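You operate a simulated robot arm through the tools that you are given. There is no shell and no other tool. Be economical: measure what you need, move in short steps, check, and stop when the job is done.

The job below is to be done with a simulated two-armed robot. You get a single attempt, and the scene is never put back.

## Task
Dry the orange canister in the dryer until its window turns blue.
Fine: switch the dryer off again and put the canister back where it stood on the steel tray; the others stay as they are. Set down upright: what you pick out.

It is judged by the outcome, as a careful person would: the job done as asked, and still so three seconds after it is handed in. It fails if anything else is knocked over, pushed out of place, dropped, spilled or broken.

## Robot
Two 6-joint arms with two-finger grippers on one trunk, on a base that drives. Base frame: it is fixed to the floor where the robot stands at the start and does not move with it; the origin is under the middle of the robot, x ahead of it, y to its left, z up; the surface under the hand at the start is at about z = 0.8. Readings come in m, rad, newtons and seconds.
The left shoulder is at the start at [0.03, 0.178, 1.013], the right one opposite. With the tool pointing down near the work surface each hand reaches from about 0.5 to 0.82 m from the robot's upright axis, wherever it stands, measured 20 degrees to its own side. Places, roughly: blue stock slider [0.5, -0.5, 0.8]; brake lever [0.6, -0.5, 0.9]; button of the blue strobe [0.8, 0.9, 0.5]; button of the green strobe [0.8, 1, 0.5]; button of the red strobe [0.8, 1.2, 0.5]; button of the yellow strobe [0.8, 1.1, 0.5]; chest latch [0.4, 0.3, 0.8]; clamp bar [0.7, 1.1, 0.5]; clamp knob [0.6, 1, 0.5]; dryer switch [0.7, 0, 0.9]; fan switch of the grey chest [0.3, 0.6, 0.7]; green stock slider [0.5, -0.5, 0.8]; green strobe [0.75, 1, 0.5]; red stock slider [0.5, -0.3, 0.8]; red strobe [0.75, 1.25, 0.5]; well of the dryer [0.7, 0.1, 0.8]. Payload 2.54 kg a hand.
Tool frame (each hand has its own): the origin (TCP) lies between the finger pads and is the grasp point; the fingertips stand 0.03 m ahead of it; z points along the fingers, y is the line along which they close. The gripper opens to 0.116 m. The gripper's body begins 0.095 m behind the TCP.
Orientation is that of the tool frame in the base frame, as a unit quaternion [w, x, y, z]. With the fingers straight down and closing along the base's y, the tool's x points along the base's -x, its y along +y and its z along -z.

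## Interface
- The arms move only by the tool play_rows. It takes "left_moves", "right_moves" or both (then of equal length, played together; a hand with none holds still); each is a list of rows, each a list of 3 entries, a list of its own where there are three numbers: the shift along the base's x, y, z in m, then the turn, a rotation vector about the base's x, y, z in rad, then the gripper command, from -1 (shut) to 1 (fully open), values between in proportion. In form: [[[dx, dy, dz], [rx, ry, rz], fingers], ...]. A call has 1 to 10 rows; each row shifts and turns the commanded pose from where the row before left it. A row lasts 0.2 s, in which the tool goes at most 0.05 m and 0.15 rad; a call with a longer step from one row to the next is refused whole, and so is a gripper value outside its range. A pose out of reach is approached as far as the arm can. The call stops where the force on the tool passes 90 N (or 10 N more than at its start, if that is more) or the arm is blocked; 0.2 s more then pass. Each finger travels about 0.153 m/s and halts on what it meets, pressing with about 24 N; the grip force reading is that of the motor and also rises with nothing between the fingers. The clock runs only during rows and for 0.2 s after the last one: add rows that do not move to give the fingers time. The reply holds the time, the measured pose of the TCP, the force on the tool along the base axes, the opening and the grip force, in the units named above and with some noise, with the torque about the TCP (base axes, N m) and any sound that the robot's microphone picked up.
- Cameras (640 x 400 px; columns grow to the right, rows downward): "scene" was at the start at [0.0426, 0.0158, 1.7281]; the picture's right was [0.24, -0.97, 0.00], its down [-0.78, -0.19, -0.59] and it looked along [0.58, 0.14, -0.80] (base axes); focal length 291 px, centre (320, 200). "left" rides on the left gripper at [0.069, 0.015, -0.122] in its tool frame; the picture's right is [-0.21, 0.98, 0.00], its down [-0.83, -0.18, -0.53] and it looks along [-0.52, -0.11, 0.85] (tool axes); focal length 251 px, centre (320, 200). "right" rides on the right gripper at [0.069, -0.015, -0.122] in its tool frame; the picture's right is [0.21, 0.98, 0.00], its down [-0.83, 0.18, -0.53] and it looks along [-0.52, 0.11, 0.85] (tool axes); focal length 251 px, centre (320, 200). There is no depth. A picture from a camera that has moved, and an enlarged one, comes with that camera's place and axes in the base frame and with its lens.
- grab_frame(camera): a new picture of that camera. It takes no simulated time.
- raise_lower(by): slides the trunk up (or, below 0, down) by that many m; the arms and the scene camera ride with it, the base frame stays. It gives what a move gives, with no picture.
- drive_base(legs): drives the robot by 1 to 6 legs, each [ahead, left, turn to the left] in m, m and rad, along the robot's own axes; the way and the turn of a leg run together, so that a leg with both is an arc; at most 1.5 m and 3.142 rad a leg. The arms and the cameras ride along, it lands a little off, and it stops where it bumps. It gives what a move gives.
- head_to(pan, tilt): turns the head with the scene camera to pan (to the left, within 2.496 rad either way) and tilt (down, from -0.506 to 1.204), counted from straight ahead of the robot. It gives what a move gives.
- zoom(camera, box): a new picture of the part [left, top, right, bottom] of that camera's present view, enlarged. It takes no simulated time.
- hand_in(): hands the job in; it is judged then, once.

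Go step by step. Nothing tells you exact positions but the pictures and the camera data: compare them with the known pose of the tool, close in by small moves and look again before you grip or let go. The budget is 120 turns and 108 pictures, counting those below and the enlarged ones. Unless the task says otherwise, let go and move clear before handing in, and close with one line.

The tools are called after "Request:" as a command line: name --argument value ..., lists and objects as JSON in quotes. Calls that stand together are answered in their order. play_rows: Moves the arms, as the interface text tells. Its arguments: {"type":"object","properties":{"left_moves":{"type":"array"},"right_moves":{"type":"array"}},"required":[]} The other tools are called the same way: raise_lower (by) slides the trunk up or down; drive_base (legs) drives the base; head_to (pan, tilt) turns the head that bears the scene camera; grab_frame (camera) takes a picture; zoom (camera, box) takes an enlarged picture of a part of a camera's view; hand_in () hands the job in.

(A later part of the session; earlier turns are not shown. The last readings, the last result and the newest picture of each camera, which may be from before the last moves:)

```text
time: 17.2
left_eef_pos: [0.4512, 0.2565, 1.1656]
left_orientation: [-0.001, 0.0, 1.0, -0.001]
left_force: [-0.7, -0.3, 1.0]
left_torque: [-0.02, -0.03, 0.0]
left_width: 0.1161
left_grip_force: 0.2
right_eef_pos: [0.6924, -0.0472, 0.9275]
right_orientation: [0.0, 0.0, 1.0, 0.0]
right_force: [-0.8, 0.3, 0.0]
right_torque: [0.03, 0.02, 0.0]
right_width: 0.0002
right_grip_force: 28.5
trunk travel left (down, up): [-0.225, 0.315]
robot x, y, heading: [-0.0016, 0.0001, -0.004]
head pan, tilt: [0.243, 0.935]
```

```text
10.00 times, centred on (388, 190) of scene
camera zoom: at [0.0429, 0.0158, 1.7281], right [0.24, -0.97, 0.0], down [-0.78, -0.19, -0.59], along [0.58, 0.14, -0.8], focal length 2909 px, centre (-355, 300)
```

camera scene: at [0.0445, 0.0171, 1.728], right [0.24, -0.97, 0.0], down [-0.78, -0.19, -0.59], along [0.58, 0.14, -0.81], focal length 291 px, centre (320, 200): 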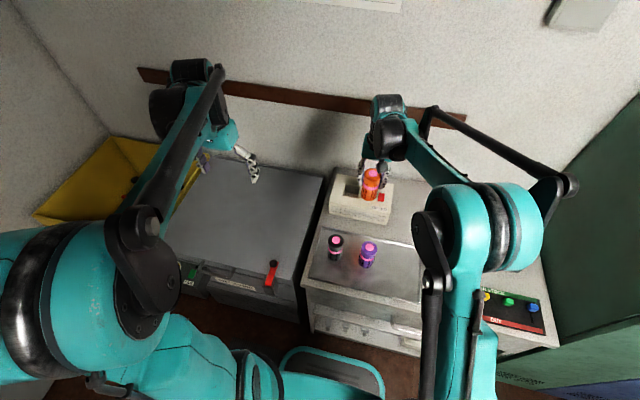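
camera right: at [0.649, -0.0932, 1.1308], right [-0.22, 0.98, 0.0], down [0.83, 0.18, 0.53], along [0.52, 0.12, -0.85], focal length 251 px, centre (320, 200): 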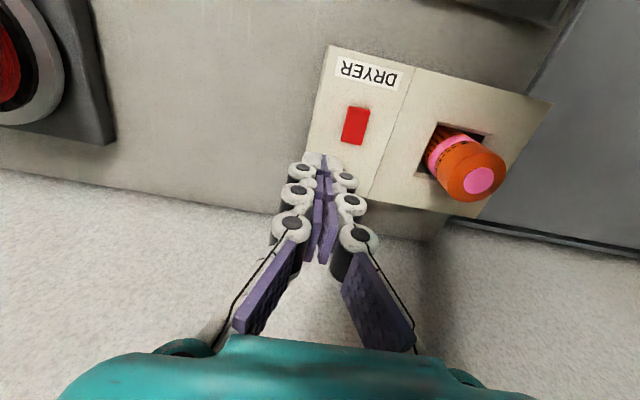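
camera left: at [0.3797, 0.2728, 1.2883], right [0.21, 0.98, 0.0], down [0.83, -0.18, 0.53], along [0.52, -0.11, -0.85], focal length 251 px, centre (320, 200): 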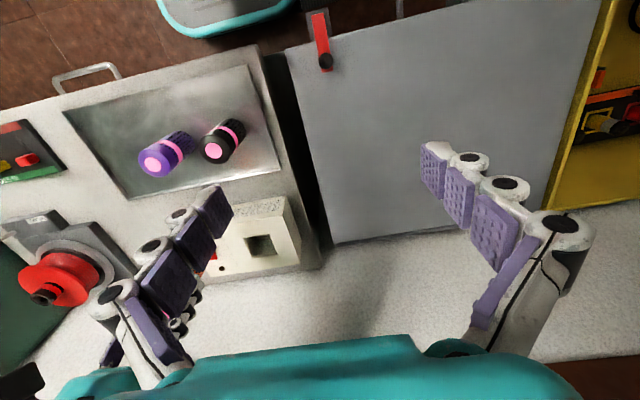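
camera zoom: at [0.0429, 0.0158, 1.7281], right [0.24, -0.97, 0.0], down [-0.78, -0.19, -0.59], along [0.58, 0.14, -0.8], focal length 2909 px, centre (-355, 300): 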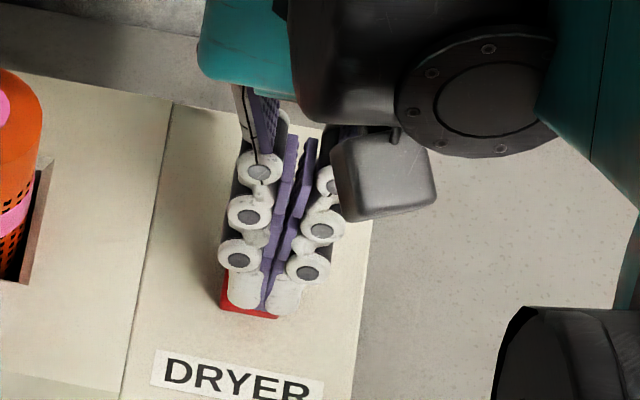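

Request:
play_rows --right_moves '[[[0, 0, -0.005], [0, 0, 0], -1], [[0, 0, -0.003], [0, 0, 0], -1], [[0, 0, -0.002], [0, 0, 0], -1]]'

Request:
zoom --camera "scene" --box '[365, 170, 410, 210]'

```text
time: 18.0
left_eef_pos: [0.4493, 0.2567, 1.1661]
left_orientation: [-0.001, 0.001, 1.0, 0.0]
left_force: [0.4, -0.2, -0.7]
left_torque: [-0.01, 0.01, 0.01]
left_width: 0.1157
left_grip_force: 0.0
right_eef_pos: [0.6953, -0.0466, 0.9171]
right_orientation: [0.0, 0.0, 1.0, 0.0]
right_force: [-0.4, 0.2, -0.3]
right_torque: [0.0, -0.05, -0.02]
right_width: 0.0
right_grip_force: 28.8
trunk travel left (down, up): [-0.225, 0.315]
robot x, y, heading: [-0.0004, 0.0008, -0.003]
head pan, tilt: [0.243, 0.935]
```

```text
10.00 times, centred on (388, 190) of scene
camera zoom: at [0.0428, 0.0159, 1.728], right [0.24, -0.97, 0.0], down [-0.78, -0.19, -0.59], along [0.58, 0.14, -0.8], focal length 2909 px, centre (-355, 300)
```

zoom: 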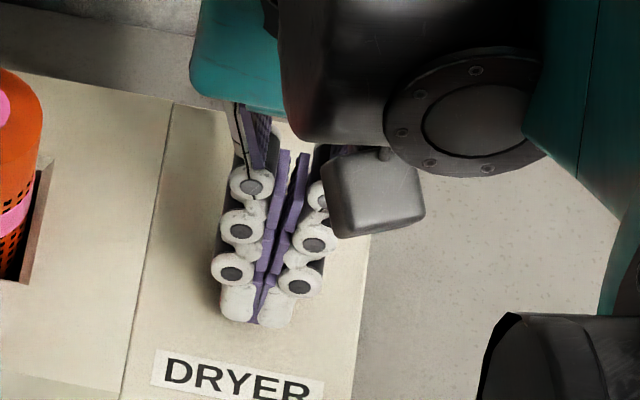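

No contact here at tip z 0.887, so the near end is indeed the lower one and the far end must be pushed further than I did. I'll return to the far end and press deeper.

Request:
play_rows --right_moves '[[[0, 0, 0.02], [0, 0, 0], -1], [[0.028, 0, 0], [0, 0, 0], -1], [[0, 0, -0.01], [0, 0, 0], -1], [[0, 0, -0.008], [0, 0, 0], -1], [[0, 0, -0.004], [0, 0, 0], -1], [[0, 0, -0.003], [0, 0, 0], -1], [[0, 0, -0.002], [0, 0, 0], -1]]'

Request:
zoom --camera "right" --box '[250, 50, 400, 220]'

Request:
zoom --camera "scene" --box '[365, 170, 410, 210]'

```text
time: 19.7
left_eef_pos: [0.4464, 0.2566, 1.1662]
left_orientation: [0.002, -0.001, 1.0, 0.0]
left_force: [-0.4, -0.5, 0.2]
left_torque: [0.01, -0.02, -0.02]
left_width: 0.1157
left_grip_force: 0.1
right_eef_pos: [0.7233, -0.0465, 0.9171]
right_orientation: [0.005, 0.001, 1.0, -0.001]
right_force: [0.0, 0.4, 38.0]
right_torque: [0.02, 0.43, 0.05]
right_width: 0.0059
right_grip_force: 28.0
trunk travel left (down, up): [-0.225, 0.315]
robot x, y, heading: [-0.0001, 0.0019, 0.004]
head pan, tilt: [0.243, 0.935]
stopped in row 7 (right hand): the force on the tool passed its limit at 92 N (the readings are from after the stop); the commanded pose is now the measured one
```

```text
2.35 times, centred on (325, 135) of right
camera zoom: at [0.652, -0.0618, 1.0391], right [-0.21, 0.98, 0.0], down [0.82, 0.18, 0.54], along [0.53, 0.11, -0.84], focal length 592 px, centre (308, 353)
```

zoom: 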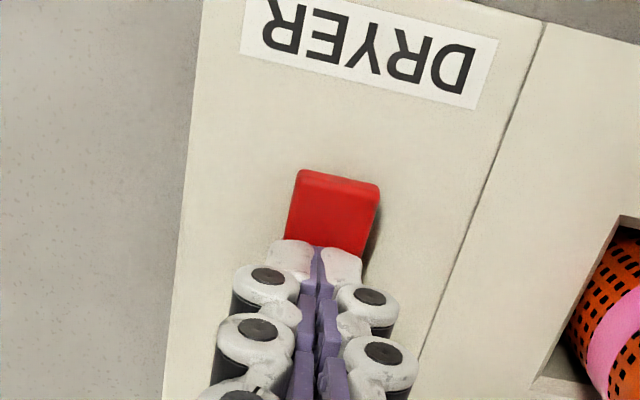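

```text
10.00 times, centred on (388, 190) of scene
camera zoom: at [0.0387, 0.0163, 1.728], right [0.24, -0.97, 0.0], down [-0.78, -0.19, -0.6], along [0.58, 0.14, -0.8], focal length 2909 px, centre (-355, 300)
```

zoom: 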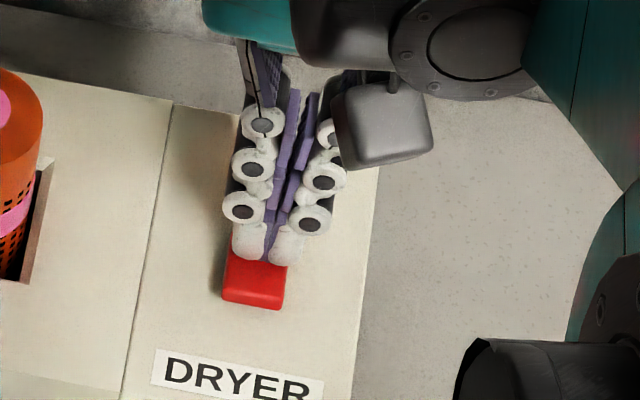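

The far end now rests against a hard stop and the near end appears to have risen. I'll lift off and look at the rocker state again.

Request:
play_rows --right_moves '[[[0, 0, 0.01], [0, 0, 0], -1], [[0, 0, 0.02], [0, 0, 0], -1], [[0, 0, 0.035], [0, 0, 0], -1], [[-0.02, -0.03, 0.04], [0, 0, 0], -1]]'

Request:
zoom --camera "scene" --box '[365, 170, 410, 210]'

Request:
zoom --camera "right" --box '[300, 80, 420, 180]'

Request:
zoom --camera "scene" --box '[320, 150, 410, 230]'

```text
refused: row 4 steps farther than a row can; nothing moved
```

```text
10.00 times, centred on (388, 190) of scene
camera zoom: at [0.0387, 0.0163, 1.728], right [0.24, -0.97, 0.0], down [-0.78, -0.19, -0.6], along [0.58, 0.14, -0.8], focal length 2909 px, centre (-355, 300)
```

zoom: 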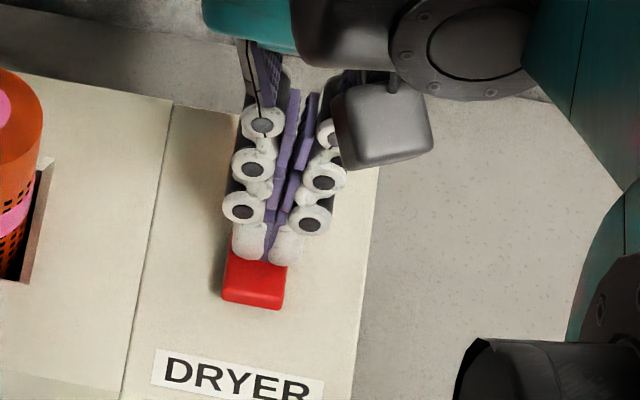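

```text
4.00 times, centred on (360, 130) of right
camera zoom: at [0.652, -0.0618, 1.0391], right [-0.21, 0.98, 0.0], down [0.82, 0.18, 0.54], along [0.53, 0.11, -0.84], focal length 1006 px, centre (160, 480)
```

zoom: 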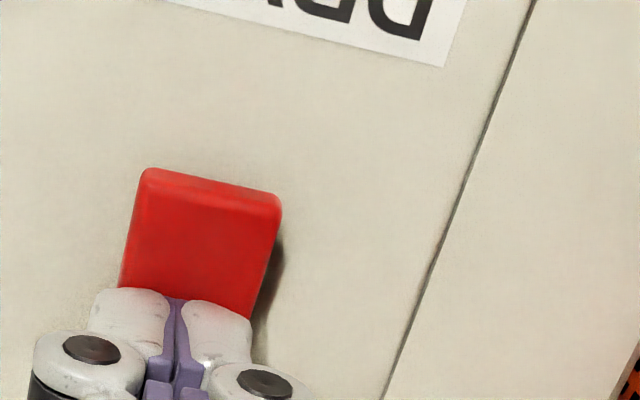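

```text
5.00 times, centred on (365, 190) of scene
camera zoom: at [0.0387, 0.0163, 1.728], right [0.24, -0.97, 0.0], down [-0.78, -0.19, -0.6], along [0.58, 0.14, -0.8], focal length 1455 px, centre (95, 250)
```

zoom: 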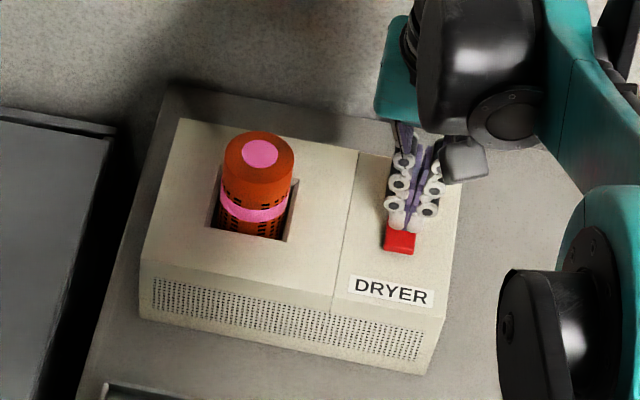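

Request:
play_rows --right_moves '[[[0, 0, 0.01], [0, 0, 0], -1], [[0, 0, 0.02], [0, 0, 0], -1], [[0, 0, 0.035], [0, 0, 0], -1], [[0, -0.03, 0.03], [0, 0, 0], -1]]'

Request:
zoom --camera "scene" --box '[365, 170, 410, 210]'

Request:
zoom --camera "right" --box '[310, 80, 400, 180]'

```text
time: 20.7
left_eef_pos: [0.448, 0.2542, 1.1668]
left_orientation: [0.001, 0.0, 1.0, 0.001]
left_force: [0.1, -0.1, -0.2]
left_torque: [0.06, -0.05, 0.02]
left_width: 0.1162
left_grip_force: 0.1
right_eef_pos: [0.7231, -0.0777, 1.0086]
right_orientation: [0.003, 0.001, 1.0, -0.001]
right_force: [-0.4, -0.3, 0.2]
right_torque: [0.08, -0.01, -0.02]
right_width: 0.0001
right_grip_force: 28.7
trunk travel left (down, up): [-0.225, 0.315]
robot x, y, heading: [0.0011, 0.0017, 0.0]
head pan, tilt: [0.243, 0.935]
```

```text
10.00 times, centred on (388, 190) of scene
camera zoom: at [0.0419, 0.0138, 1.7281], right [0.24, -0.97, 0.0], down [-0.78, -0.19, -0.59], along [0.58, 0.14, -0.8], focal length 2909 px, centre (-355, 300)
```

zoom: 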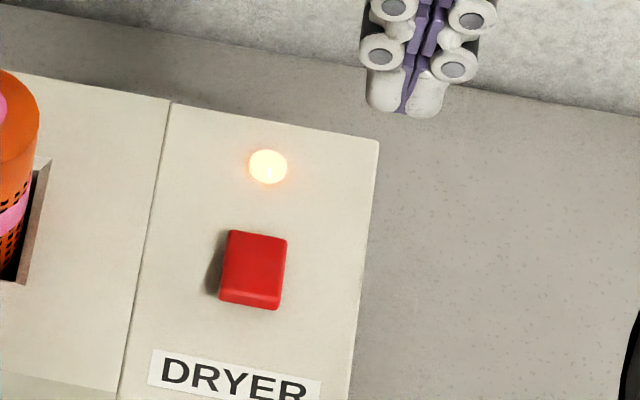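

```text
4.00 times, centred on (355, 130) of right
camera zoom: at [0.6533, -0.0933, 1.1299], right [-0.21, 0.98, 0.0], down [0.82, 0.18, 0.54], along [0.53, 0.11, -0.84], focal length 1006 px, centre (180, 480)
```

zoom: 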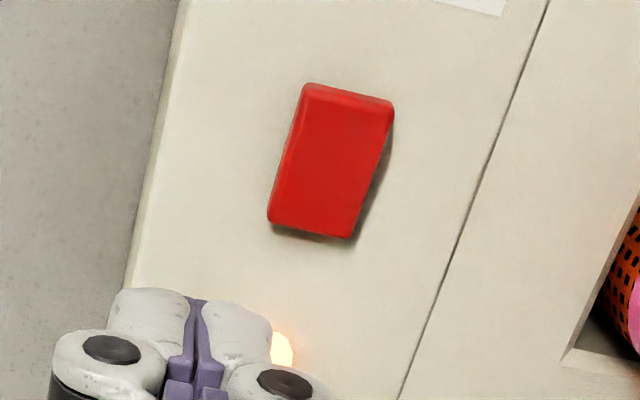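

The lamp is lit: the dryer is on, with the near end of the rocker raised. I'll get ready above the near end and watch the window.

Request:
play_rows --right_moves '[[[-0.014, 0.015, -0.02], [0, 0, 0], -1], [[-0.014, 0.015, -0.02], [0, 0, 0], -1], [[0, 0, -0.02], [0, 0, 0], -1], [[0, 0, 0], [0, 0, 0], -1], [[0, 0, 0], [0, 0, 0], -1]]'

Request:
zoom --camera "scene" --box '[320, 150, 410, 230]'

```text
time: 21.9
left_eef_pos: [0.4504, 0.2561, 1.1654]
left_orientation: [0.0, -0.001, 1.0, 0.001]
left_force: [0.0, 0.3, 0.2]
left_torque: [-0.01, 0.01, -0.01]
left_width: 0.1162
left_grip_force: 0.0
right_eef_pos: [0.6977, -0.0456, 0.9474]
right_orientation: [0.002, 0.0, 1.0, 0.0]
right_force: [0.2, 0.7, 0.3]
right_torque: [0.01, 0.01, -0.02]
right_width: 0.0
right_grip_force: 28.5
trunk travel left (down, up): [-0.225, 0.315]
robot x, y, heading: [0.0025, -0.0022, -0.0]
head pan, tilt: [0.243, 0.935]
```

```text
5.00 times, centred on (365, 190) of scene
camera zoom: at [0.0436, 0.0157, 1.728], right [0.24, -0.97, 0.0], down [-0.78, -0.19, -0.59], along [0.58, 0.14, -0.81], focal length 1455 px, centre (95, 250)
```

zoom: 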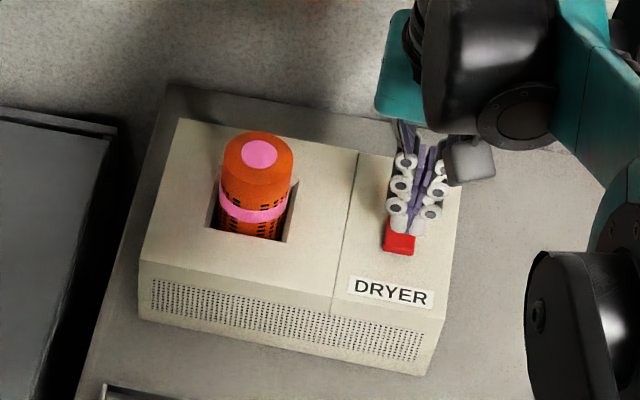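

Still pink. Wait about 2 s at a time and watch.

Request:
play_rows --right_moves '[[[0, 0, 0], [0, 0, 0], -1], [[0, 0, 0], [0, 0, 0], -1], [[0, 0, 0], [0, 0, 0], -1], [[0, 0, 0], [0, 0, 0], -1], [[0, 0, 0], [0, 0, 0], -1], [[0, 0, 0], [0, 0, 0], -1], [[0, 0, 0], [0, 0, 0], -1], [[0, 0, 0], [0, 0, 0], -1], [[0, 0, 0], [0, 0, 0], -1], [[0, 0, 0], [0, 0, 0], -1]]'

Request:
zoom --camera "scene" --box '[320, 150, 410, 230]'

```text
time: 24.1
left_eef_pos: [0.4494, 0.2557, 1.1671]
left_orientation: [0.001, 0.0, 1.0, 0.0]
left_force: [0.6, 0.9, 0.0]
left_torque: [0.01, 0.01, 0.01]
left_width: 0.1158
left_grip_force: 0.0
right_eef_pos: [0.6981, -0.0469, 0.9478]
right_orientation: [0.004, 0.001, 1.0, 0.0]
right_force: [0.5, -0.1, 0.7]
right_torque: [0.03, 0.03, 0.02]
right_width: 0.0
right_grip_force: 29.1
trunk travel left (down, up): [-0.225, 0.315]
robot x, y, heading: [0.0001, 0.0029, 0.0]
head pan, tilt: [0.243, 0.935]
```

```text
5.00 times, centred on (365, 190) of scene
camera zoom: at [0.0432, 0.0158, 1.7281], right [0.24, -0.97, 0.0], down [-0.78, -0.19, -0.59], along [0.58, 0.14, -0.8], focal length 1455 px, centre (95, 250)
```

zoom: 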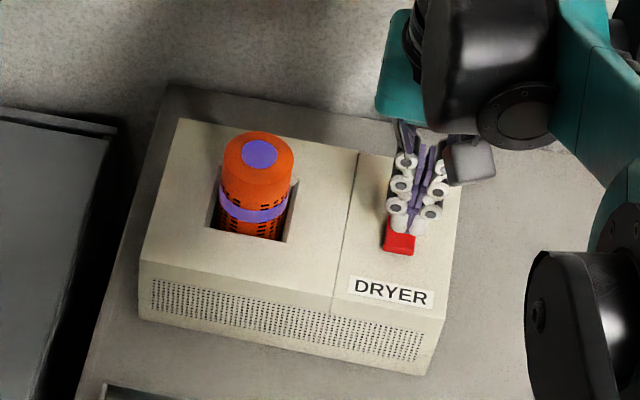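

The window is turning violet, on its way to blue. A short wait more.

Request:
play_rows --right_moves '[[[0, 0, 0], [0, 0, 0], -1], [[0, 0, 0], [0, 0, 0], -1], [[0, 0, 0], [0, 0, 0], -1]]'

Request:
zoom --camera "scene" --box '[320, 150, 410, 230]'

```text
time: 24.9
left_eef_pos: [0.45, 0.2566, 1.1659]
left_orientation: [0.0, 0.0, 1.0, -0.001]
left_force: [0.7, -0.1, 0.2]
left_torque: [-0.02, -0.03, 0.02]
left_width: 0.116
left_grip_force: 0.0
right_eef_pos: [0.6974, -0.0466, 0.9471]
right_orientation: [0.004, 0.0, 1.0, 0.0]
right_force: [-0.8, 0.2, -0.7]
right_torque: [0.01, 0.0, 0.01]
right_width: 0.0
right_grip_force: 29.7
trunk travel left (down, up): [-0.225, 0.315]
robot x, y, heading: [-0.0025, 0.0001, 0.0]
head pan, tilt: [0.243, 0.935]
```

```text
5.00 times, centred on (365, 190) of scene
camera zoom: at [0.0432, 0.0158, 1.7281], right [0.24, -0.97, 0.0], down [-0.78, -0.19, -0.59], along [0.58, 0.14, -0.8], focal length 1455 px, centre (95, 250)
```

zoom: 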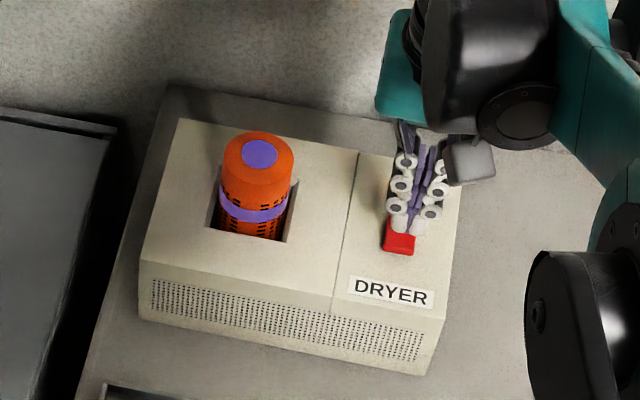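

Violet is an intermediate stage; the colour is holding. I keep waiting in short steps.

Request:
play_rows --right_moves '[[[0, 0, 0], [0, 0, 0], -1], [[0, 0, 0], [0, 0, 0], -1], [[0, 0, 0], [0, 0, 0], -1], [[0, 0, 0], [0, 0, 0], -1], [[0, 0, 0], [0, 0, 0], -1]]'

Request:
zoom --camera "scene" --box '[320, 150, 410, 230]'

```text
time: 26.1
left_eef_pos: [0.4502, 0.2563, 1.1664]
left_orientation: [0.0, 0.0, 1.0, 0.0]
left_force: [0.1, 0.0, 0.3]
left_torque: [0.03, 0.01, -0.01]
left_width: 0.1158
left_grip_force: 0.1
right_eef_pos: [0.6969, -0.0468, 0.9475]
right_orientation: [0.004, 0.001, 1.0, 0.0]
right_force: [0.1, -0.6, -0.1]
right_torque: [-0.01, 0.01, -0.04]
right_width: 0.0
right_grip_force: 29.0
trunk travel left (down, up): [-0.225, 0.315]
robot x, y, heading: [-0.002, -0.0018, -0.001]
head pan, tilt: [0.243, 0.935]
```

```text
5.00 times, centred on (365, 190) of scene
camera zoom: at [0.0432, 0.0158, 1.7281], right [0.24, -0.97, 0.0], down [-0.78, -0.19, -0.59], along [0.58, 0.14, -0.8], focal length 1455 px, centre (95, 250)
```

zoom: 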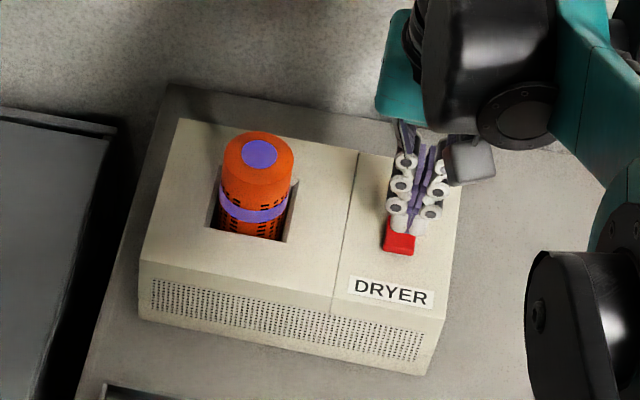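

Request:
play_rows --right_moves '[[[0, 0, 0], [0, 0, 0], -1], [[0, 0, 0], [0, 0, 0], -1], [[0, 0, 0], [0, 0, 0], -1], [[0, 0, 0], [0, 0, 0], -1], [[0, 0, 0], [0, 0, 0], -1], [[0, 0, 0], [0, 0, 0], -1]]'

Request:
zoom --camera "scene" --box '[320, 150, 410, 230]'

```text
time: 27.5
left_eef_pos: [0.4501, 0.2556, 1.1649]
left_orientation: [-0.001, 0.0, 1.0, 0.0]
left_force: [-0.3, -0.7, 0.3]
left_torque: [0.0, 0.0, 0.0]
left_width: 0.1159
left_grip_force: 0.0
right_eef_pos: [0.6964, -0.0466, 0.9479]
right_orientation: [0.004, 0.001, 1.0, 0.0]
right_force: [-0.2, 0.0, -0.7]
right_torque: [0.04, 0.01, 0.0]
right_width: 0.0001
right_grip_force: 28.7
trunk travel left (down, up): [-0.225, 0.315]
robot x, y, heading: [0.0021, 0.003, 0.002]
head pan, tilt: [0.243, 0.935]
```

```text
5.00 times, centred on (365, 190) of scene
camera zoom: at [0.0432, 0.0159, 1.7281], right [0.24, -0.97, 0.0], down [-0.78, -0.19, -0.59], along [0.58, 0.14, -0.8], focal length 1455 px, centre (95, 250)
```

zoom: 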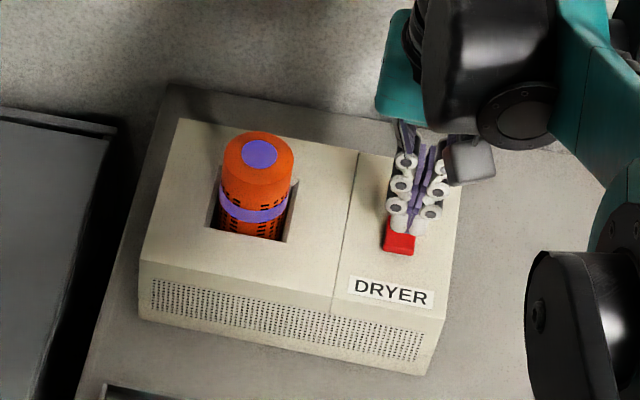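

Still violet, not blue. Keep waiting.

Request:
play_rows --right_moves '[[[0, 0, 0], [0, 0, 0], -1], [[0, 0, 0], [0, 0, 0], -1], [[0, 0, 0], [0, 0, 0], -1], [[0, 0, 0], [0, 0, 0], -1], [[0, 0, 0], [0, 0, 0], -1], [[0, 0, 0], [0, 0, 0], -1], [[0, 0, 0], [0, 0, 0], -1]]'

Request:
zoom --camera "scene" --box '[320, 150, 410, 230]'

```text
time: 29.1
left_eef_pos: [0.4491, 0.257, 1.1658]
left_orientation: [0.0, 0.001, 1.0, 0.0]
left_force: [-0.2, 0.2, 0.1]
left_torque: [0.01, 0.02, 0.02]
left_width: 0.1163
left_grip_force: 0.0
right_eef_pos: [0.698, -0.0464, 0.9475]
right_orientation: [0.004, 0.001, 1.0, 0.0]
right_force: [0.5, 0.2, 0.0]
right_torque: [-0.02, 0.03, 0.04]
right_width: 0.0002
right_grip_force: 28.1
trunk travel left (down, up): [-0.225, 0.315]
robot x, y, heading: [0.0022, -0.0011, 0.001]
head pan, tilt: [0.243, 0.935]
```

```text
5.00 times, centred on (365, 190) of scene
camera zoom: at [0.0432, 0.0158, 1.7281], right [0.24, -0.97, 0.0], down [-0.78, -0.19, -0.59], along [0.58, 0.14, -0.8], focal length 1455 px, centre (95, 250)
```

zoom: 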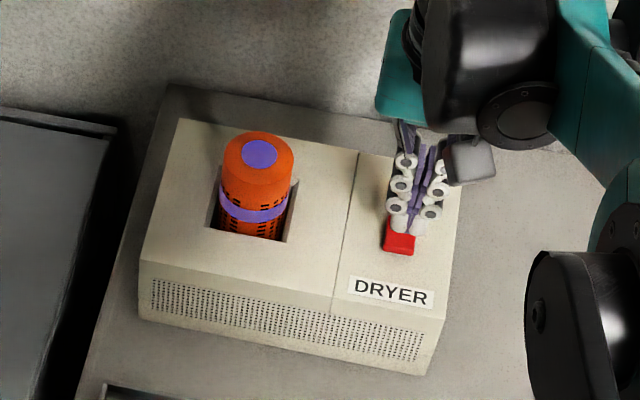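

Request:
play_rows --right_moves '[[[0, 0, 0], [0, 0, 0], -1], [[0, 0, 0], [0, 0, 0], -1], [[0, 0, 0], [0, 0, 0], -1], [[0, 0, 0], [0, 0, 0], -1], [[0, 0, 0], [0, 0, 0], -1], [[0, 0, 0], [0, 0, 0], -1], [[0, 0, 0], [0, 0, 0], -1], [[0, 0, 0], [0, 0, 0], -1]]'

Request:
zoom --camera "scene" --box '[340, 165, 376, 200]'

```text
time: 30.9
left_eef_pos: [0.4498, 0.2565, 1.1656]
left_orientation: [0.0, 0.0, 1.0, 0.0]
left_force: [0.6, 0.1, -0.2]
left_torque: [-0.03, -0.01, -0.01]
left_width: 0.1165
left_grip_force: 0.0
right_eef_pos: [0.6982, -0.0461, 0.9478]
right_orientation: [0.004, 0.001, 1.0, 0.0]
right_force: [-0.1, 0.0, 0.1]
right_torque: [-0.04, 0.02, -0.01]
right_width: 0.0
right_grip_force: 28.6
trunk travel left (down, up): [-0.225, 0.315]
robot x, y, heading: [0.0019, 0.0014, -0.002]
head pan, tilt: [0.243, 0.935]
```

```text
11.43 times, centred on (358, 182) of scene
camera zoom: at [0.0432, 0.0158, 1.7281], right [0.24, -0.97, 0.0], down [-0.78, -0.19, -0.59], along [0.58, 0.14, -0.8], focal length 3325 px, centre (-114, 400)
```

zoom: 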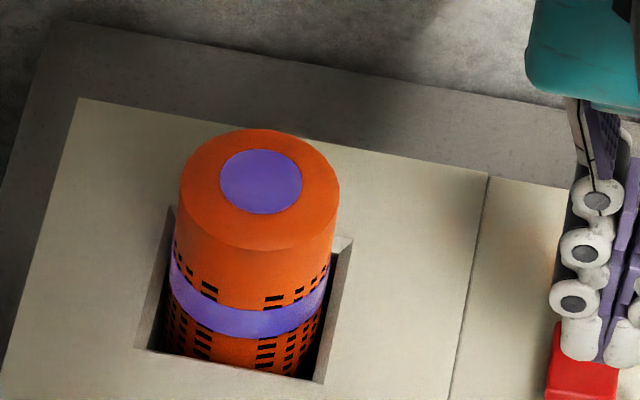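

Violet still. I continue to wait for a true blue.

Request:
play_rows --right_moves '[[[0, 0, 0], [0, 0, 0], -1], [[0, 0, 0], [0, 0, 0], -1], [[0, 0, 0], [0, 0, 0], -1], [[0, 0, 0], [0, 0, 0], -1], [[0, 0, 0], [0, 0, 0], -1], [[0, 0, 0], [0, 0, 0], -1], [[0, 0, 0], [0, 0, 0], -1], [[0, 0, 0], [0, 0, 0], -1], [[0, 0, 0], [0, 0, 0], -1]]'

Request:
zoom --camera "scene" --box '[340, 165, 376, 200]'

```text
time: 32.9
left_eef_pos: [0.4502, 0.2557, 1.1665]
left_orientation: [-0.001, 0.001, 1.0, 0.001]
left_force: [0.2, -0.5, 0.1]
left_torque: [0.02, -0.02, -0.04]
left_width: 0.1162
left_grip_force: 0.0
right_eef_pos: [0.699, -0.0467, 0.9478]
right_orientation: [0.004, 0.001, 1.0, -0.001]
right_force: [0.2, -0.4, 0.6]
right_torque: [0.01, 0.02, -0.01]
right_width: 0.0
right_grip_force: 28.6
trunk travel left (down, up): [-0.225, 0.315]
robot x, y, heading: [-0.0001, -0.0014, -0.005]
head pan, tilt: [0.243, 0.935]
```

```text
11.43 times, centred on (358, 182) of scene
camera zoom: at [0.0432, 0.0158, 1.7281], right [0.24, -0.97, 0.0], down [-0.78, -0.19, -0.59], along [0.58, 0.14, -0.8], focal length 3325 px, centre (-114, 400)
```

zoom: 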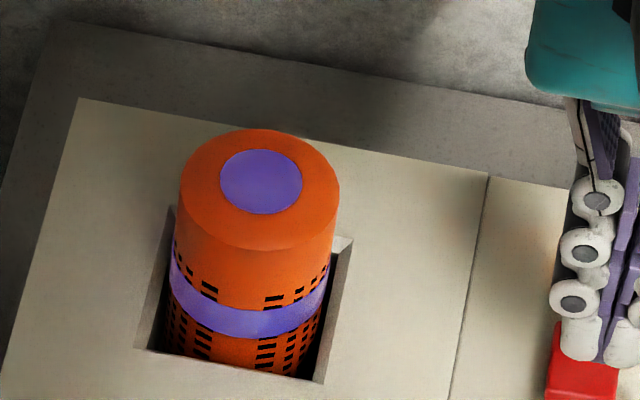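

Request:
play_rows --right_moves '[[[0, 0, 0], [0, 0, 0], -1], [[0, 0, 0], [0, 0, 0], -1], [[0, 0, 0], [0, 0, 0], -1], [[0, 0, 0], [0, 0, 0], -1], [[0, 0, 0], [0, 0, 0], -1], [[0, 0, 0], [0, 0, 0], -1], [[0, 0, 0], [0, 0, 0], -1], [[0, 0, 0], [0, 0, 0], -1], [[0, 0, 0], [0, 0, 0], -1]]'

Request:
zoom --camera "scene" --box '[340, 165, 376, 200]'

Request:
zoom --camera "left" --box '[160, 170, 320, 310]'

```text
time: 34.9
left_eef_pos: [0.4494, 0.2562, 1.1666]
left_orientation: [0.0, 0.0, 1.0, 0.0]
left_force: [-0.3, -0.4, 0.3]
left_torque: [0.03, -0.01, 0.01]
left_width: 0.1161
left_grip_force: 0.0
right_eef_pos: [0.6976, -0.0459, 0.9465]
right_orientation: [0.004, 0.001, 1.0, 0.0]
right_force: [-0.3, 0.9, 0.0]
right_torque: [0.0, 0.01, -0.05]
right_width: 0.0
right_grip_force: 28.7
trunk travel left (down, up): [-0.225, 0.315]
robot x, y, heading: [0.0013, 0.0, -0.0]
head pan, tilt: [0.243, 0.935]
```

```text
11.43 times, centred on (358, 182) of scene
camera zoom: at [0.0432, 0.0159, 1.7281], right [0.24, -0.97, 0.0], down [-0.78, -0.19, -0.59], along [0.58, 0.14, -0.8], focal length 3325 px, centre (-114, 400)
```

zoom: 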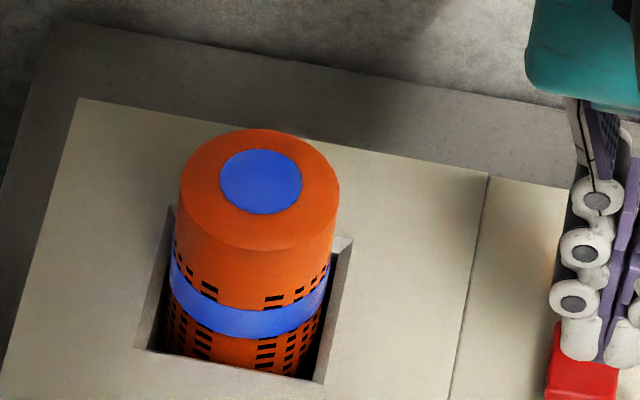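

```text
2.86 times, centred on (240, 240) of left
camera zoom: at [0.3803, 0.2725, 1.2886], right [0.21, 0.98, 0.0], down [0.83, -0.18, 0.53], along [0.52, -0.11, -0.85], focal length 718 px, centre (549, 86)
```

zoom: 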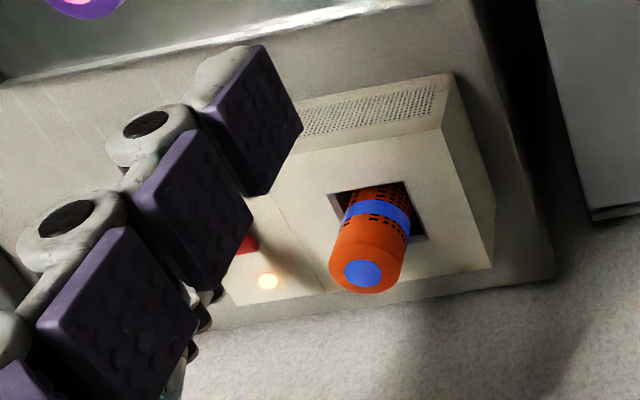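

The window is blue now. Switching the dryer off by pressing the near end of the rocker.

Request:
play_rows --right_moves '[[[-0.004, 0, -0.02], [0, 0, 0], -1], [[0, 0, -0.008], [0, 0, 0], -1], [[0, 0, -0.004], [0, 0, 0], -1], [[0, 0, -0.003], [0, 0, 0], -1], [[0, 0, -0.003], [0, 0, 0], -1], [[0, 0, -0.002], [0, 0, 0], -1]]'

Request:
zoom --camera "left" --box '[160, 170, 320, 310]'

```text
time: 36.4
left_eef_pos: [0.445, 0.2574, 1.1674]
left_orientation: [0.003, -0.001, 1.0, 0.0]
left_force: [-0.1, 0.5, 0.9]
left_torque: [0.01, 0.02, 0.02]
left_width: 0.1161
left_grip_force: 0.1
right_eef_pos: [0.6925, -0.0449, 0.9154]
right_orientation: [0.008, 0.001, 1.0, 0.0]
right_force: [-7.7, 0.9, 43.1]
right_torque: [0.04, -0.33, -0.12]
right_width: 0.0059
right_grip_force: 28.7
trunk travel left (down, up): [-0.225, 0.315]
robot x, y, heading: [-0.0028, 0.0054, -0.004]
head pan, tilt: [0.243, 0.935]
stopped in row 6 (right hand): the force on the tool passed its limit at 94 N (the readings are from after the stop); the commanded pose is now the measured one
```

```text
2.86 times, centred on (240, 240) of left
camera zoom: at [0.3756, 0.2726, 1.2901], right [0.21, 0.98, 0.0], down [0.82, -0.18, 0.54], along [0.53, -0.11, -0.84], focal length 718 px, centre (549, 86)
```

zoom: 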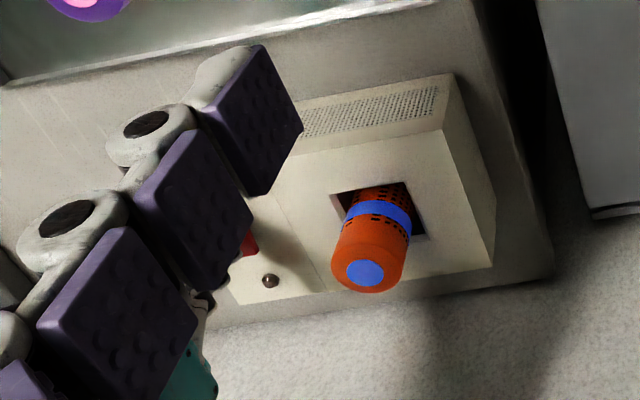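

The lamp is off. I lift away and go back above the canister with the fingers opening.

Request:
play_rows --right_moves '[[[0, 0, 0.02], [0, 0, 0], -1], [[0, 0, 0.045], [0, 0, 0], -1], [[0, 0, 0.045], [0, 0, 0], -0.5], [[0, 0, 0.035], [0, 0, 0], 0.3], [[0.009, 0.037, 0], [0, 0, 0], 0.3], [[0.009, 0.037, 0], [0, 0, 0], 0.3], [[0.009, 0.036, 0], [0, 0, 0], 0.3], [[0, 0, 0], [0, 0, 0], 0.3]]'

Request:
zoom --camera "scene" --box '[320, 150, 410, 230]'

Request:
grab_frame --camera "right"

```text
time: 38.1
left_eef_pos: [0.4488, 0.2544, 1.1667]
left_orientation: [0.0, 0.001, 1.0, 0.0]
left_force: [-0.7, -0.7, 0.2]
left_torque: [0.06, -0.01, 0.01]
left_width: 0.1159
left_grip_force: 0.1
right_eef_pos: [0.7211, 0.0607, 1.0564]
right_orientation: [0.006, 0.001, 1.0, -0.001]
right_force: [-0.4, 0.7, 0.4]
right_torque: [0.03, -0.02, 0.0]
right_width: 0.0754
right_grip_force: 0.0
trunk travel left (down, up): [-0.225, 0.315]
robot x, y, heading: [0.0001, -0.0004, -0.0]
head pan, tilt: [0.243, 0.935]
```

```text
5.00 times, centred on (365, 190) of scene
camera zoom: at [0.0429, 0.0147, 1.7281], right [0.24, -0.97, 0.0], down [-0.78, -0.19, -0.59], along [0.58, 0.14, -0.8], focal length 1455 px, centre (95, 250)
```

zoom: 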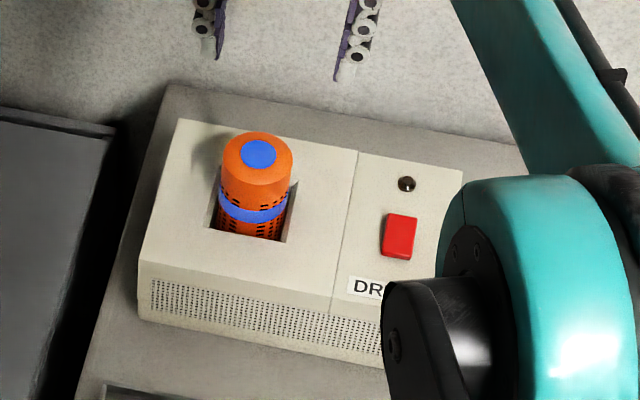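

```text
47 pictures are left
camera right: at [0.6512, 0.0458, 1.1779], right [-0.21, 0.98, 0.0], down [0.82, 0.18, 0.54], along [0.53, 0.11, -0.84], focal length 251 px, centre (320, 200)
```

right: 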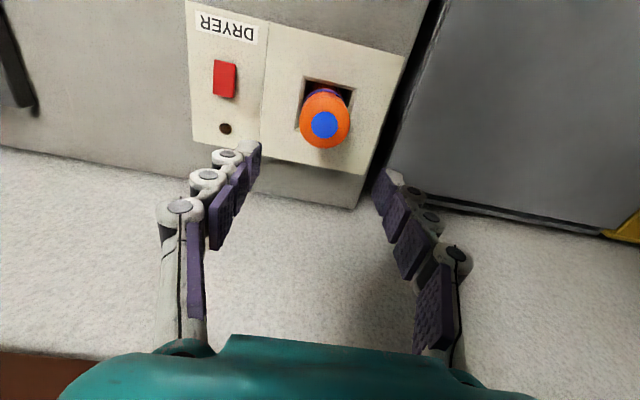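

Dryer is off and the canister is blue. I straighten a 0.012 rad tilt, centre over the canister, and lower halfway to check.

Request:
play_rows --right_moves '[[[-0.001, 0.004, 0], [0, 0.012, 0], 0.3], [[0, 0, -0.04], [0, 0, 0], 0.3], [[0, 0, -0.03], [0, 0, 0], 0.3], [[0, 0, 0], [0, 0, 0], 0.3]]'

Request:
grab_frame --camera "right"

```text
time: 39.1
left_eef_pos: [0.4501, 0.2566, 1.1653]
left_orientation: [0.0, 0.001, 1.0, 0.0]
left_force: [0.2, 0.6, -0.3]
left_torque: [0.02, -0.05, -0.01]
left_width: 0.116
left_grip_force: 0.1
right_eef_pos: [0.7214, 0.066, 0.9883]
right_orientation: [0.0, 0.001, 1.0, 0.0]
right_force: [1.0, 0.3, 0.0]
right_torque: [-0.04, -0.04, -0.02]
right_width: 0.0752
right_grip_force: 0.1
trunk travel left (down, up): [-0.225, 0.315]
robot x, y, heading: [-0.001, 0.0029, -0.0]
head pan, tilt: [0.243, 0.935]
```

```text
46 pictures are left
camera right: at [0.6516, 0.0522, 1.11], right [-0.21, 0.98, 0.0], down [0.83, 0.18, 0.53], along [0.52, 0.11, -0.85], focal length 251 px, centre (320, 200)
```

right: 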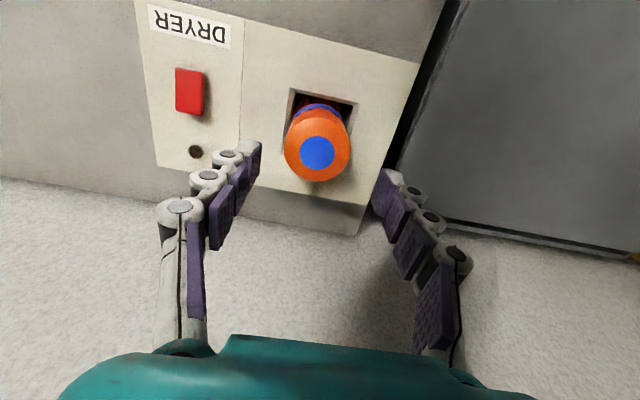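

Canister centre ≈(0.721, 0.0645), under the hand. Lower and grip.

Request:
play_rows --right_moves '[[[0, -0.0012, -0.03], [0, 0, 0], 0.3], [[0, 0, -0.025], [0, 0, 0], 0.3], [[0, 0, -0.02], [0, 0, 0], 0.3], [[0, 0, 0], [0, 0, 0], 0.3], [[0, 0, 0], [0, 0, 0], 0], [[0, 0, 0], [0, 0, 0], -0.3], [[0, 0, 0], [0, 0, 0], -0.6], [[0, 0, 0], [0, 0, 0], -0.8]]'

Request:
zoom --camera "right" --box '[220, 80, 420, 260]'

```text
time: 41.0
left_eef_pos: [0.45, 0.257, 1.1656]
left_orientation: [0.001, 0.0, 1.0, 0.0]
left_force: [-1.2, 1.0, 0.3]
left_torque: [-0.02, 0.01, -0.02]
left_width: 0.116
left_grip_force: 0.0
right_eef_pos: [0.7225, 0.0657, 0.9127]
right_orientation: [-0.001, 0.001, 1.0, 0.0]
right_force: [-0.3, -1.0, 0.2]
right_torque: [0.0, -0.03, 0.0]
right_width: 0.0488
right_grip_force: 23.6
trunk travel left (down, up): [-0.225, 0.315]
robot x, y, heading: [0.002, 0.0008, 0.004]
head pan, tilt: [0.243, 0.935]
```

```text
2.22 times, centred on (320, 170) of right
camera zoom: at [0.6524, 0.0513, 1.0328], right [-0.21, 0.98, 0.0], down [0.83, 0.18, 0.53], along [0.52, 0.11, -0.85], focal length 559 px, centre (320, 267)
```

zoom: 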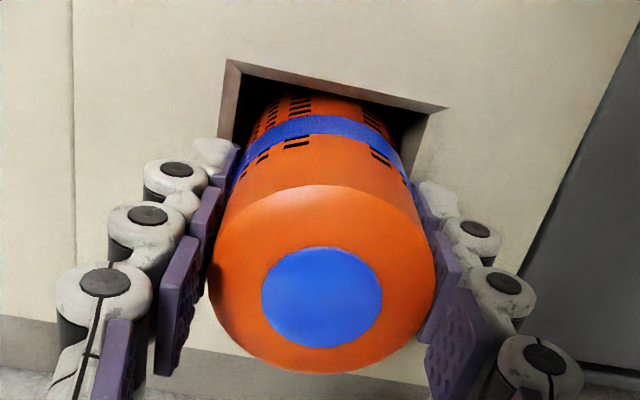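

Gripped as before. Lift out and carry back towards its spot on the tray.

Request:
play_rows --right_moves '[[[0, 0, 0.02], [0, 0, 0], -0.8], [[0, 0, 0.04], [0, 0, 0], -0.8], [[0, 0, 0.045], [0, 0, 0], -0.8], [[0, 0, 0.045], [0, 0, 0], -0.8], [[0, 0, 0], [0, 0, 0], -0.8]]'

Request:
play_rows --right_moves '[[[-0.0302, -0.0254, 0], [0, 0, 0], -0.8], [[-0.0302, -0.0254, 0], [0, 0, 0], -0.8], [[-0.0302, -0.0254, 0], [0, 0, 0], -0.8], [[-0.0302, -0.0254, 0], [0, 0, 0], -0.8], [[-0.0302, -0.0254, 0], [0, 0, 0], -0.8], [[-0.0302, -0.0254, 0], [0, 0, 0], -0.8], [[-0.0302, -0.0254, 0], [0, 0, 0], -0.8], [[-0.03, -0.0254, 0], [0, 0, 0], -0.8], [[0, 0, 0], [0, 0, 0], -0.8]]'

Request:
grab_frame --camera "scene"

```text
time: 42.1
left_eef_pos: [0.4512, 0.2566, 1.1652]
left_orientation: [0.0, 0.0, 1.0, 0.001]
left_force: [-0.3, 1.0, 0.0]
left_torque: [0.0, 0.0, 0.0]
left_width: 0.1158
left_grip_force: 0.0
right_eef_pos: [0.7216, 0.0654, 1.062]
right_orientation: [0.0, 0.001, 1.0, -0.001]
right_force: [-0.2, 0.2, -2.1]
right_torque: [-0.01, 0.04, -0.01]
right_width: 0.0487
right_grip_force: 24.2
trunk travel left (down, up): [-0.225, 0.315]
robot x, y, heading: [0.0003, -0.001, -0.004]
head pan, tilt: [0.243, 0.935]
```

```text
time: 44.1
left_eef_pos: [0.451, 0.257, 1.1655]
left_orientation: [0.0, 0.0, 1.0, 0.001]
left_force: [-0.4, -0.3, 0.2]
left_torque: [-0.03, 0.03, -0.01]
left_width: 0.1161
left_grip_force: 0.1
right_eef_pos: [0.4806, -0.1362, 1.0614]
right_orientation: [0.0, 0.0, 1.0, 0.0]
right_force: [0.8, -0.2, -2.2]
right_torque: [-0.02, 0.03, 0.03]
right_width: 0.0489
right_grip_force: 23.7
trunk travel left (down, up): [-0.225, 0.315]
robot x, y, heading: [-0.0035, 0.0018, -0.007]
head pan, tilt: [0.243, 0.935]
```

```text
44 pictures are left
camera scene: at [0.0449, 0.0165, 1.728], right [0.24, -0.97, 0.0], down [-0.78, -0.19, -0.59], along [0.58, 0.14, -0.81], focal length 291 px, centre (320, 200)
```

scene: 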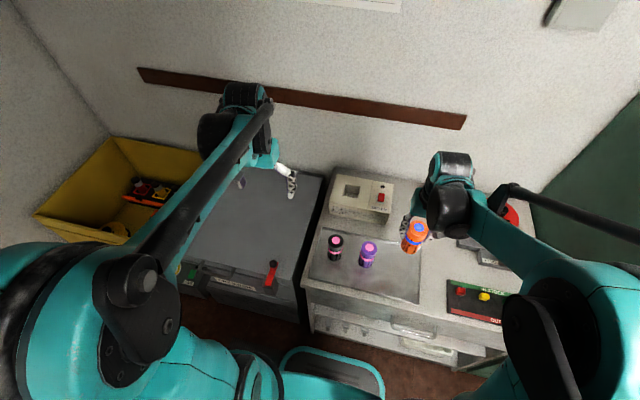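

Above its original spot (0.481, -0.137). Lowering, with small steps at the end to feel contact.

Request:
play_rows --right_moves '[[[0.0005, -0.001, -0.045], [0, 0, 0], -0.8], [[0, 0, -0.045], [0, 0, 0], -0.8], [[0, 0, -0.04], [0, 0, 0], -0.8], [[0, 0, -0.025], [0, 0, 0], -0.8], [[0, 0, -0.01], [0, 0, 0], -0.8], [[0, 0, 0], [0, 0, 0], -0.8]]'

Request:
grab_frame --camera "right"

Request:
zoom --camera "scene" --box '[300, 160, 460, 310]'

```text
time: 45.5
left_eef_pos: [0.4501, 0.2561, 1.1656]
left_orientation: [0.0, 0.0, 1.0, 0.0]
left_force: [-0.4, -0.5, -0.2]
left_torque: [0.0, 0.04, 0.01]
left_width: 0.116
left_grip_force: 0.1
right_eef_pos: [0.4814, -0.1396, 0.8965]
right_orientation: [0.0, 0.001, 1.0, 0.0]
right_force: [1.0, 0.2, -2.2]
right_torque: [-0.01, 0.01, -0.03]
right_width: 0.0488
right_grip_force: 23.4
trunk travel left (down, up): [-0.225, 0.315]
robot x, y, heading: [-0.0001, -0.0015, -0.0]
head pan, tilt: [0.243, 0.935]
```

```text
43 pictures are left
camera right: at [0.4119, -0.1537, 1.0184], right [-0.21, 0.98, 0.0], down [0.83, 0.18, 0.53], along [0.52, 0.11, -0.85], focal length 251 px, centre (320, 200)
```

right: 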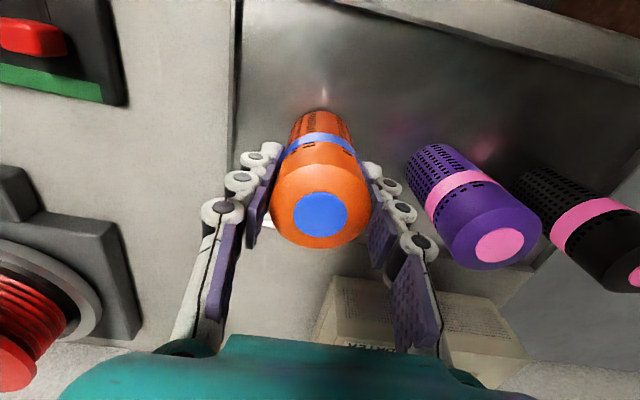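

```text
2.67 times, centred on (380, 235) of scene
camera zoom: at [0.0436, 0.0158, 1.7281], right [0.24, -0.97, 0.0], down [-0.78, -0.19, -0.59], along [0.58, 0.14, -0.8], focal length 776 px, centre (160, 107)
```

zoom: 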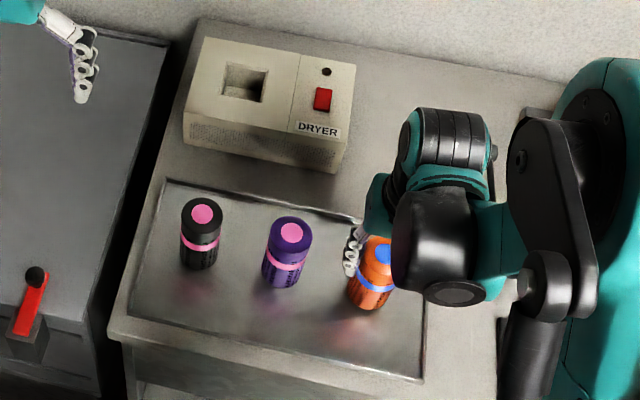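

Request:
play_rows --right_moves '[[[0, 0.001, -0.005], [0, 0, 0], -0.8], [[0, 0, -0.003], [0, 0, 0], -0.8], [[0, 0, -0.001], [0, 0, 0], -0.8], [[0, 0, 0], [0, 0, 0], -0.8]]'

```text
time: 46.5
left_eef_pos: [0.4489, 0.2562, 1.166]
left_orientation: [-0.001, 0.0, 1.0, 0.001]
left_force: [-0.5, 0.2, 0.0]
left_torque: [-0.01, -0.03, 0.0]
left_width: 0.1159
left_grip_force: 0.1
right_eef_pos: [0.4807, -0.1379, 0.888]
right_orientation: [0.0, 0.001, 1.0, 0.0]
right_force: [-0.7, -0.5, -1.1]
right_torque: [0.02, 0.01, -0.02]
right_width: 0.0489
right_grip_force: 23.6
trunk travel left (down, up): [-0.225, 0.315]
robot x, y, heading: [-0.0009, -0.0034, -0.002]
head pan, tilt: [0.243, 0.935]
```

Request:
play_rows --right_moves '[[[0, 0, -0.001], [0, 0, 0], -0.8], [[0, 0, -0.001], [0, 0, 0], -0.8], [[0, 0, 0], [0, 0, 0], -0.8]]'

```text
time: 47.4
left_eef_pos: [0.4504, 0.2562, 1.1665]
left_orientation: [0.0, 0.0, 1.0, 0.0]
left_force: [-0.9, -1.2, -0.1]
left_torque: [0.01, -0.02, -0.05]
left_width: 0.1159
left_grip_force: 0.1
right_eef_pos: [0.4809, -0.1361, 0.8849]
right_orientation: [0.0, 0.001, 1.0, 0.0]
right_force: [0.2, -0.1, -1.7]
right_torque: [-0.01, -0.01, -0.01]
right_width: 0.0488
right_grip_force: 24.5
trunk travel left (down, up): [-0.225, 0.315]
robot x, y, heading: [-0.0009, 0.0016, -0.001]
head pan, tilt: [0.243, 0.935]
```

No contact yet; two more millimetre steps.

Request:
play_rows --right_moves '[[[0, 0, -0.001], [0, 0, 0], -0.8], [[0, 0, -0.001], [0, 0, 0], -0.8]]'

Request:
zoom --camera "scene" --box '[370, 215, 420, 250]'

```text
time: 48.0
left_eef_pos: [0.449, 0.2574, 1.1667]
left_orientation: [0.0, 0.0, 1.0, 0.0]
left_force: [-0.4, 0.4, 0.7]
left_torque: [0.0, 0.01, -0.01]
left_width: 0.1162
left_grip_force: 0.2
right_eef_pos: [0.4811, -0.1364, 0.8852]
right_orientation: [0.0, 0.001, 1.0, -0.001]
right_force: [2.0, 0.0, 18.0]
right_torque: [0.0, -0.09, -0.03]
right_width: 0.049
right_grip_force: 24.1
trunk travel left (down, up): [-0.225, 0.315]
robot x, y, heading: [0.0008, 0.0004, 0.004]
head pan, tilt: [0.243, 0.935]
```

```text
11.43 times, centred on (395, 232) of scene
camera zoom: at [0.0423, 0.0163, 1.7284], right [0.24, -0.97, 0.0], down [-0.78, -0.19, -0.59], along [0.58, 0.14, -0.8], focal length 3325 px, centre (-537, -171)
```

zoom: 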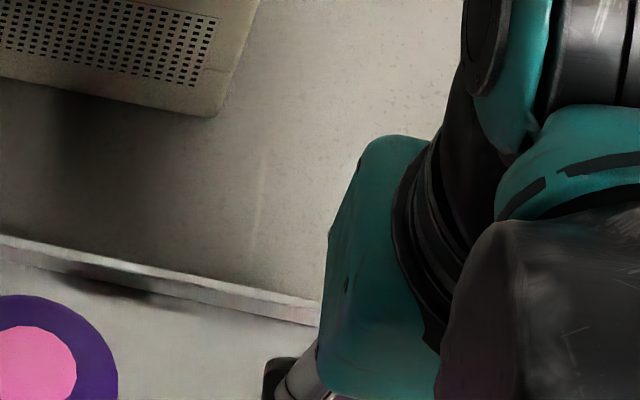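

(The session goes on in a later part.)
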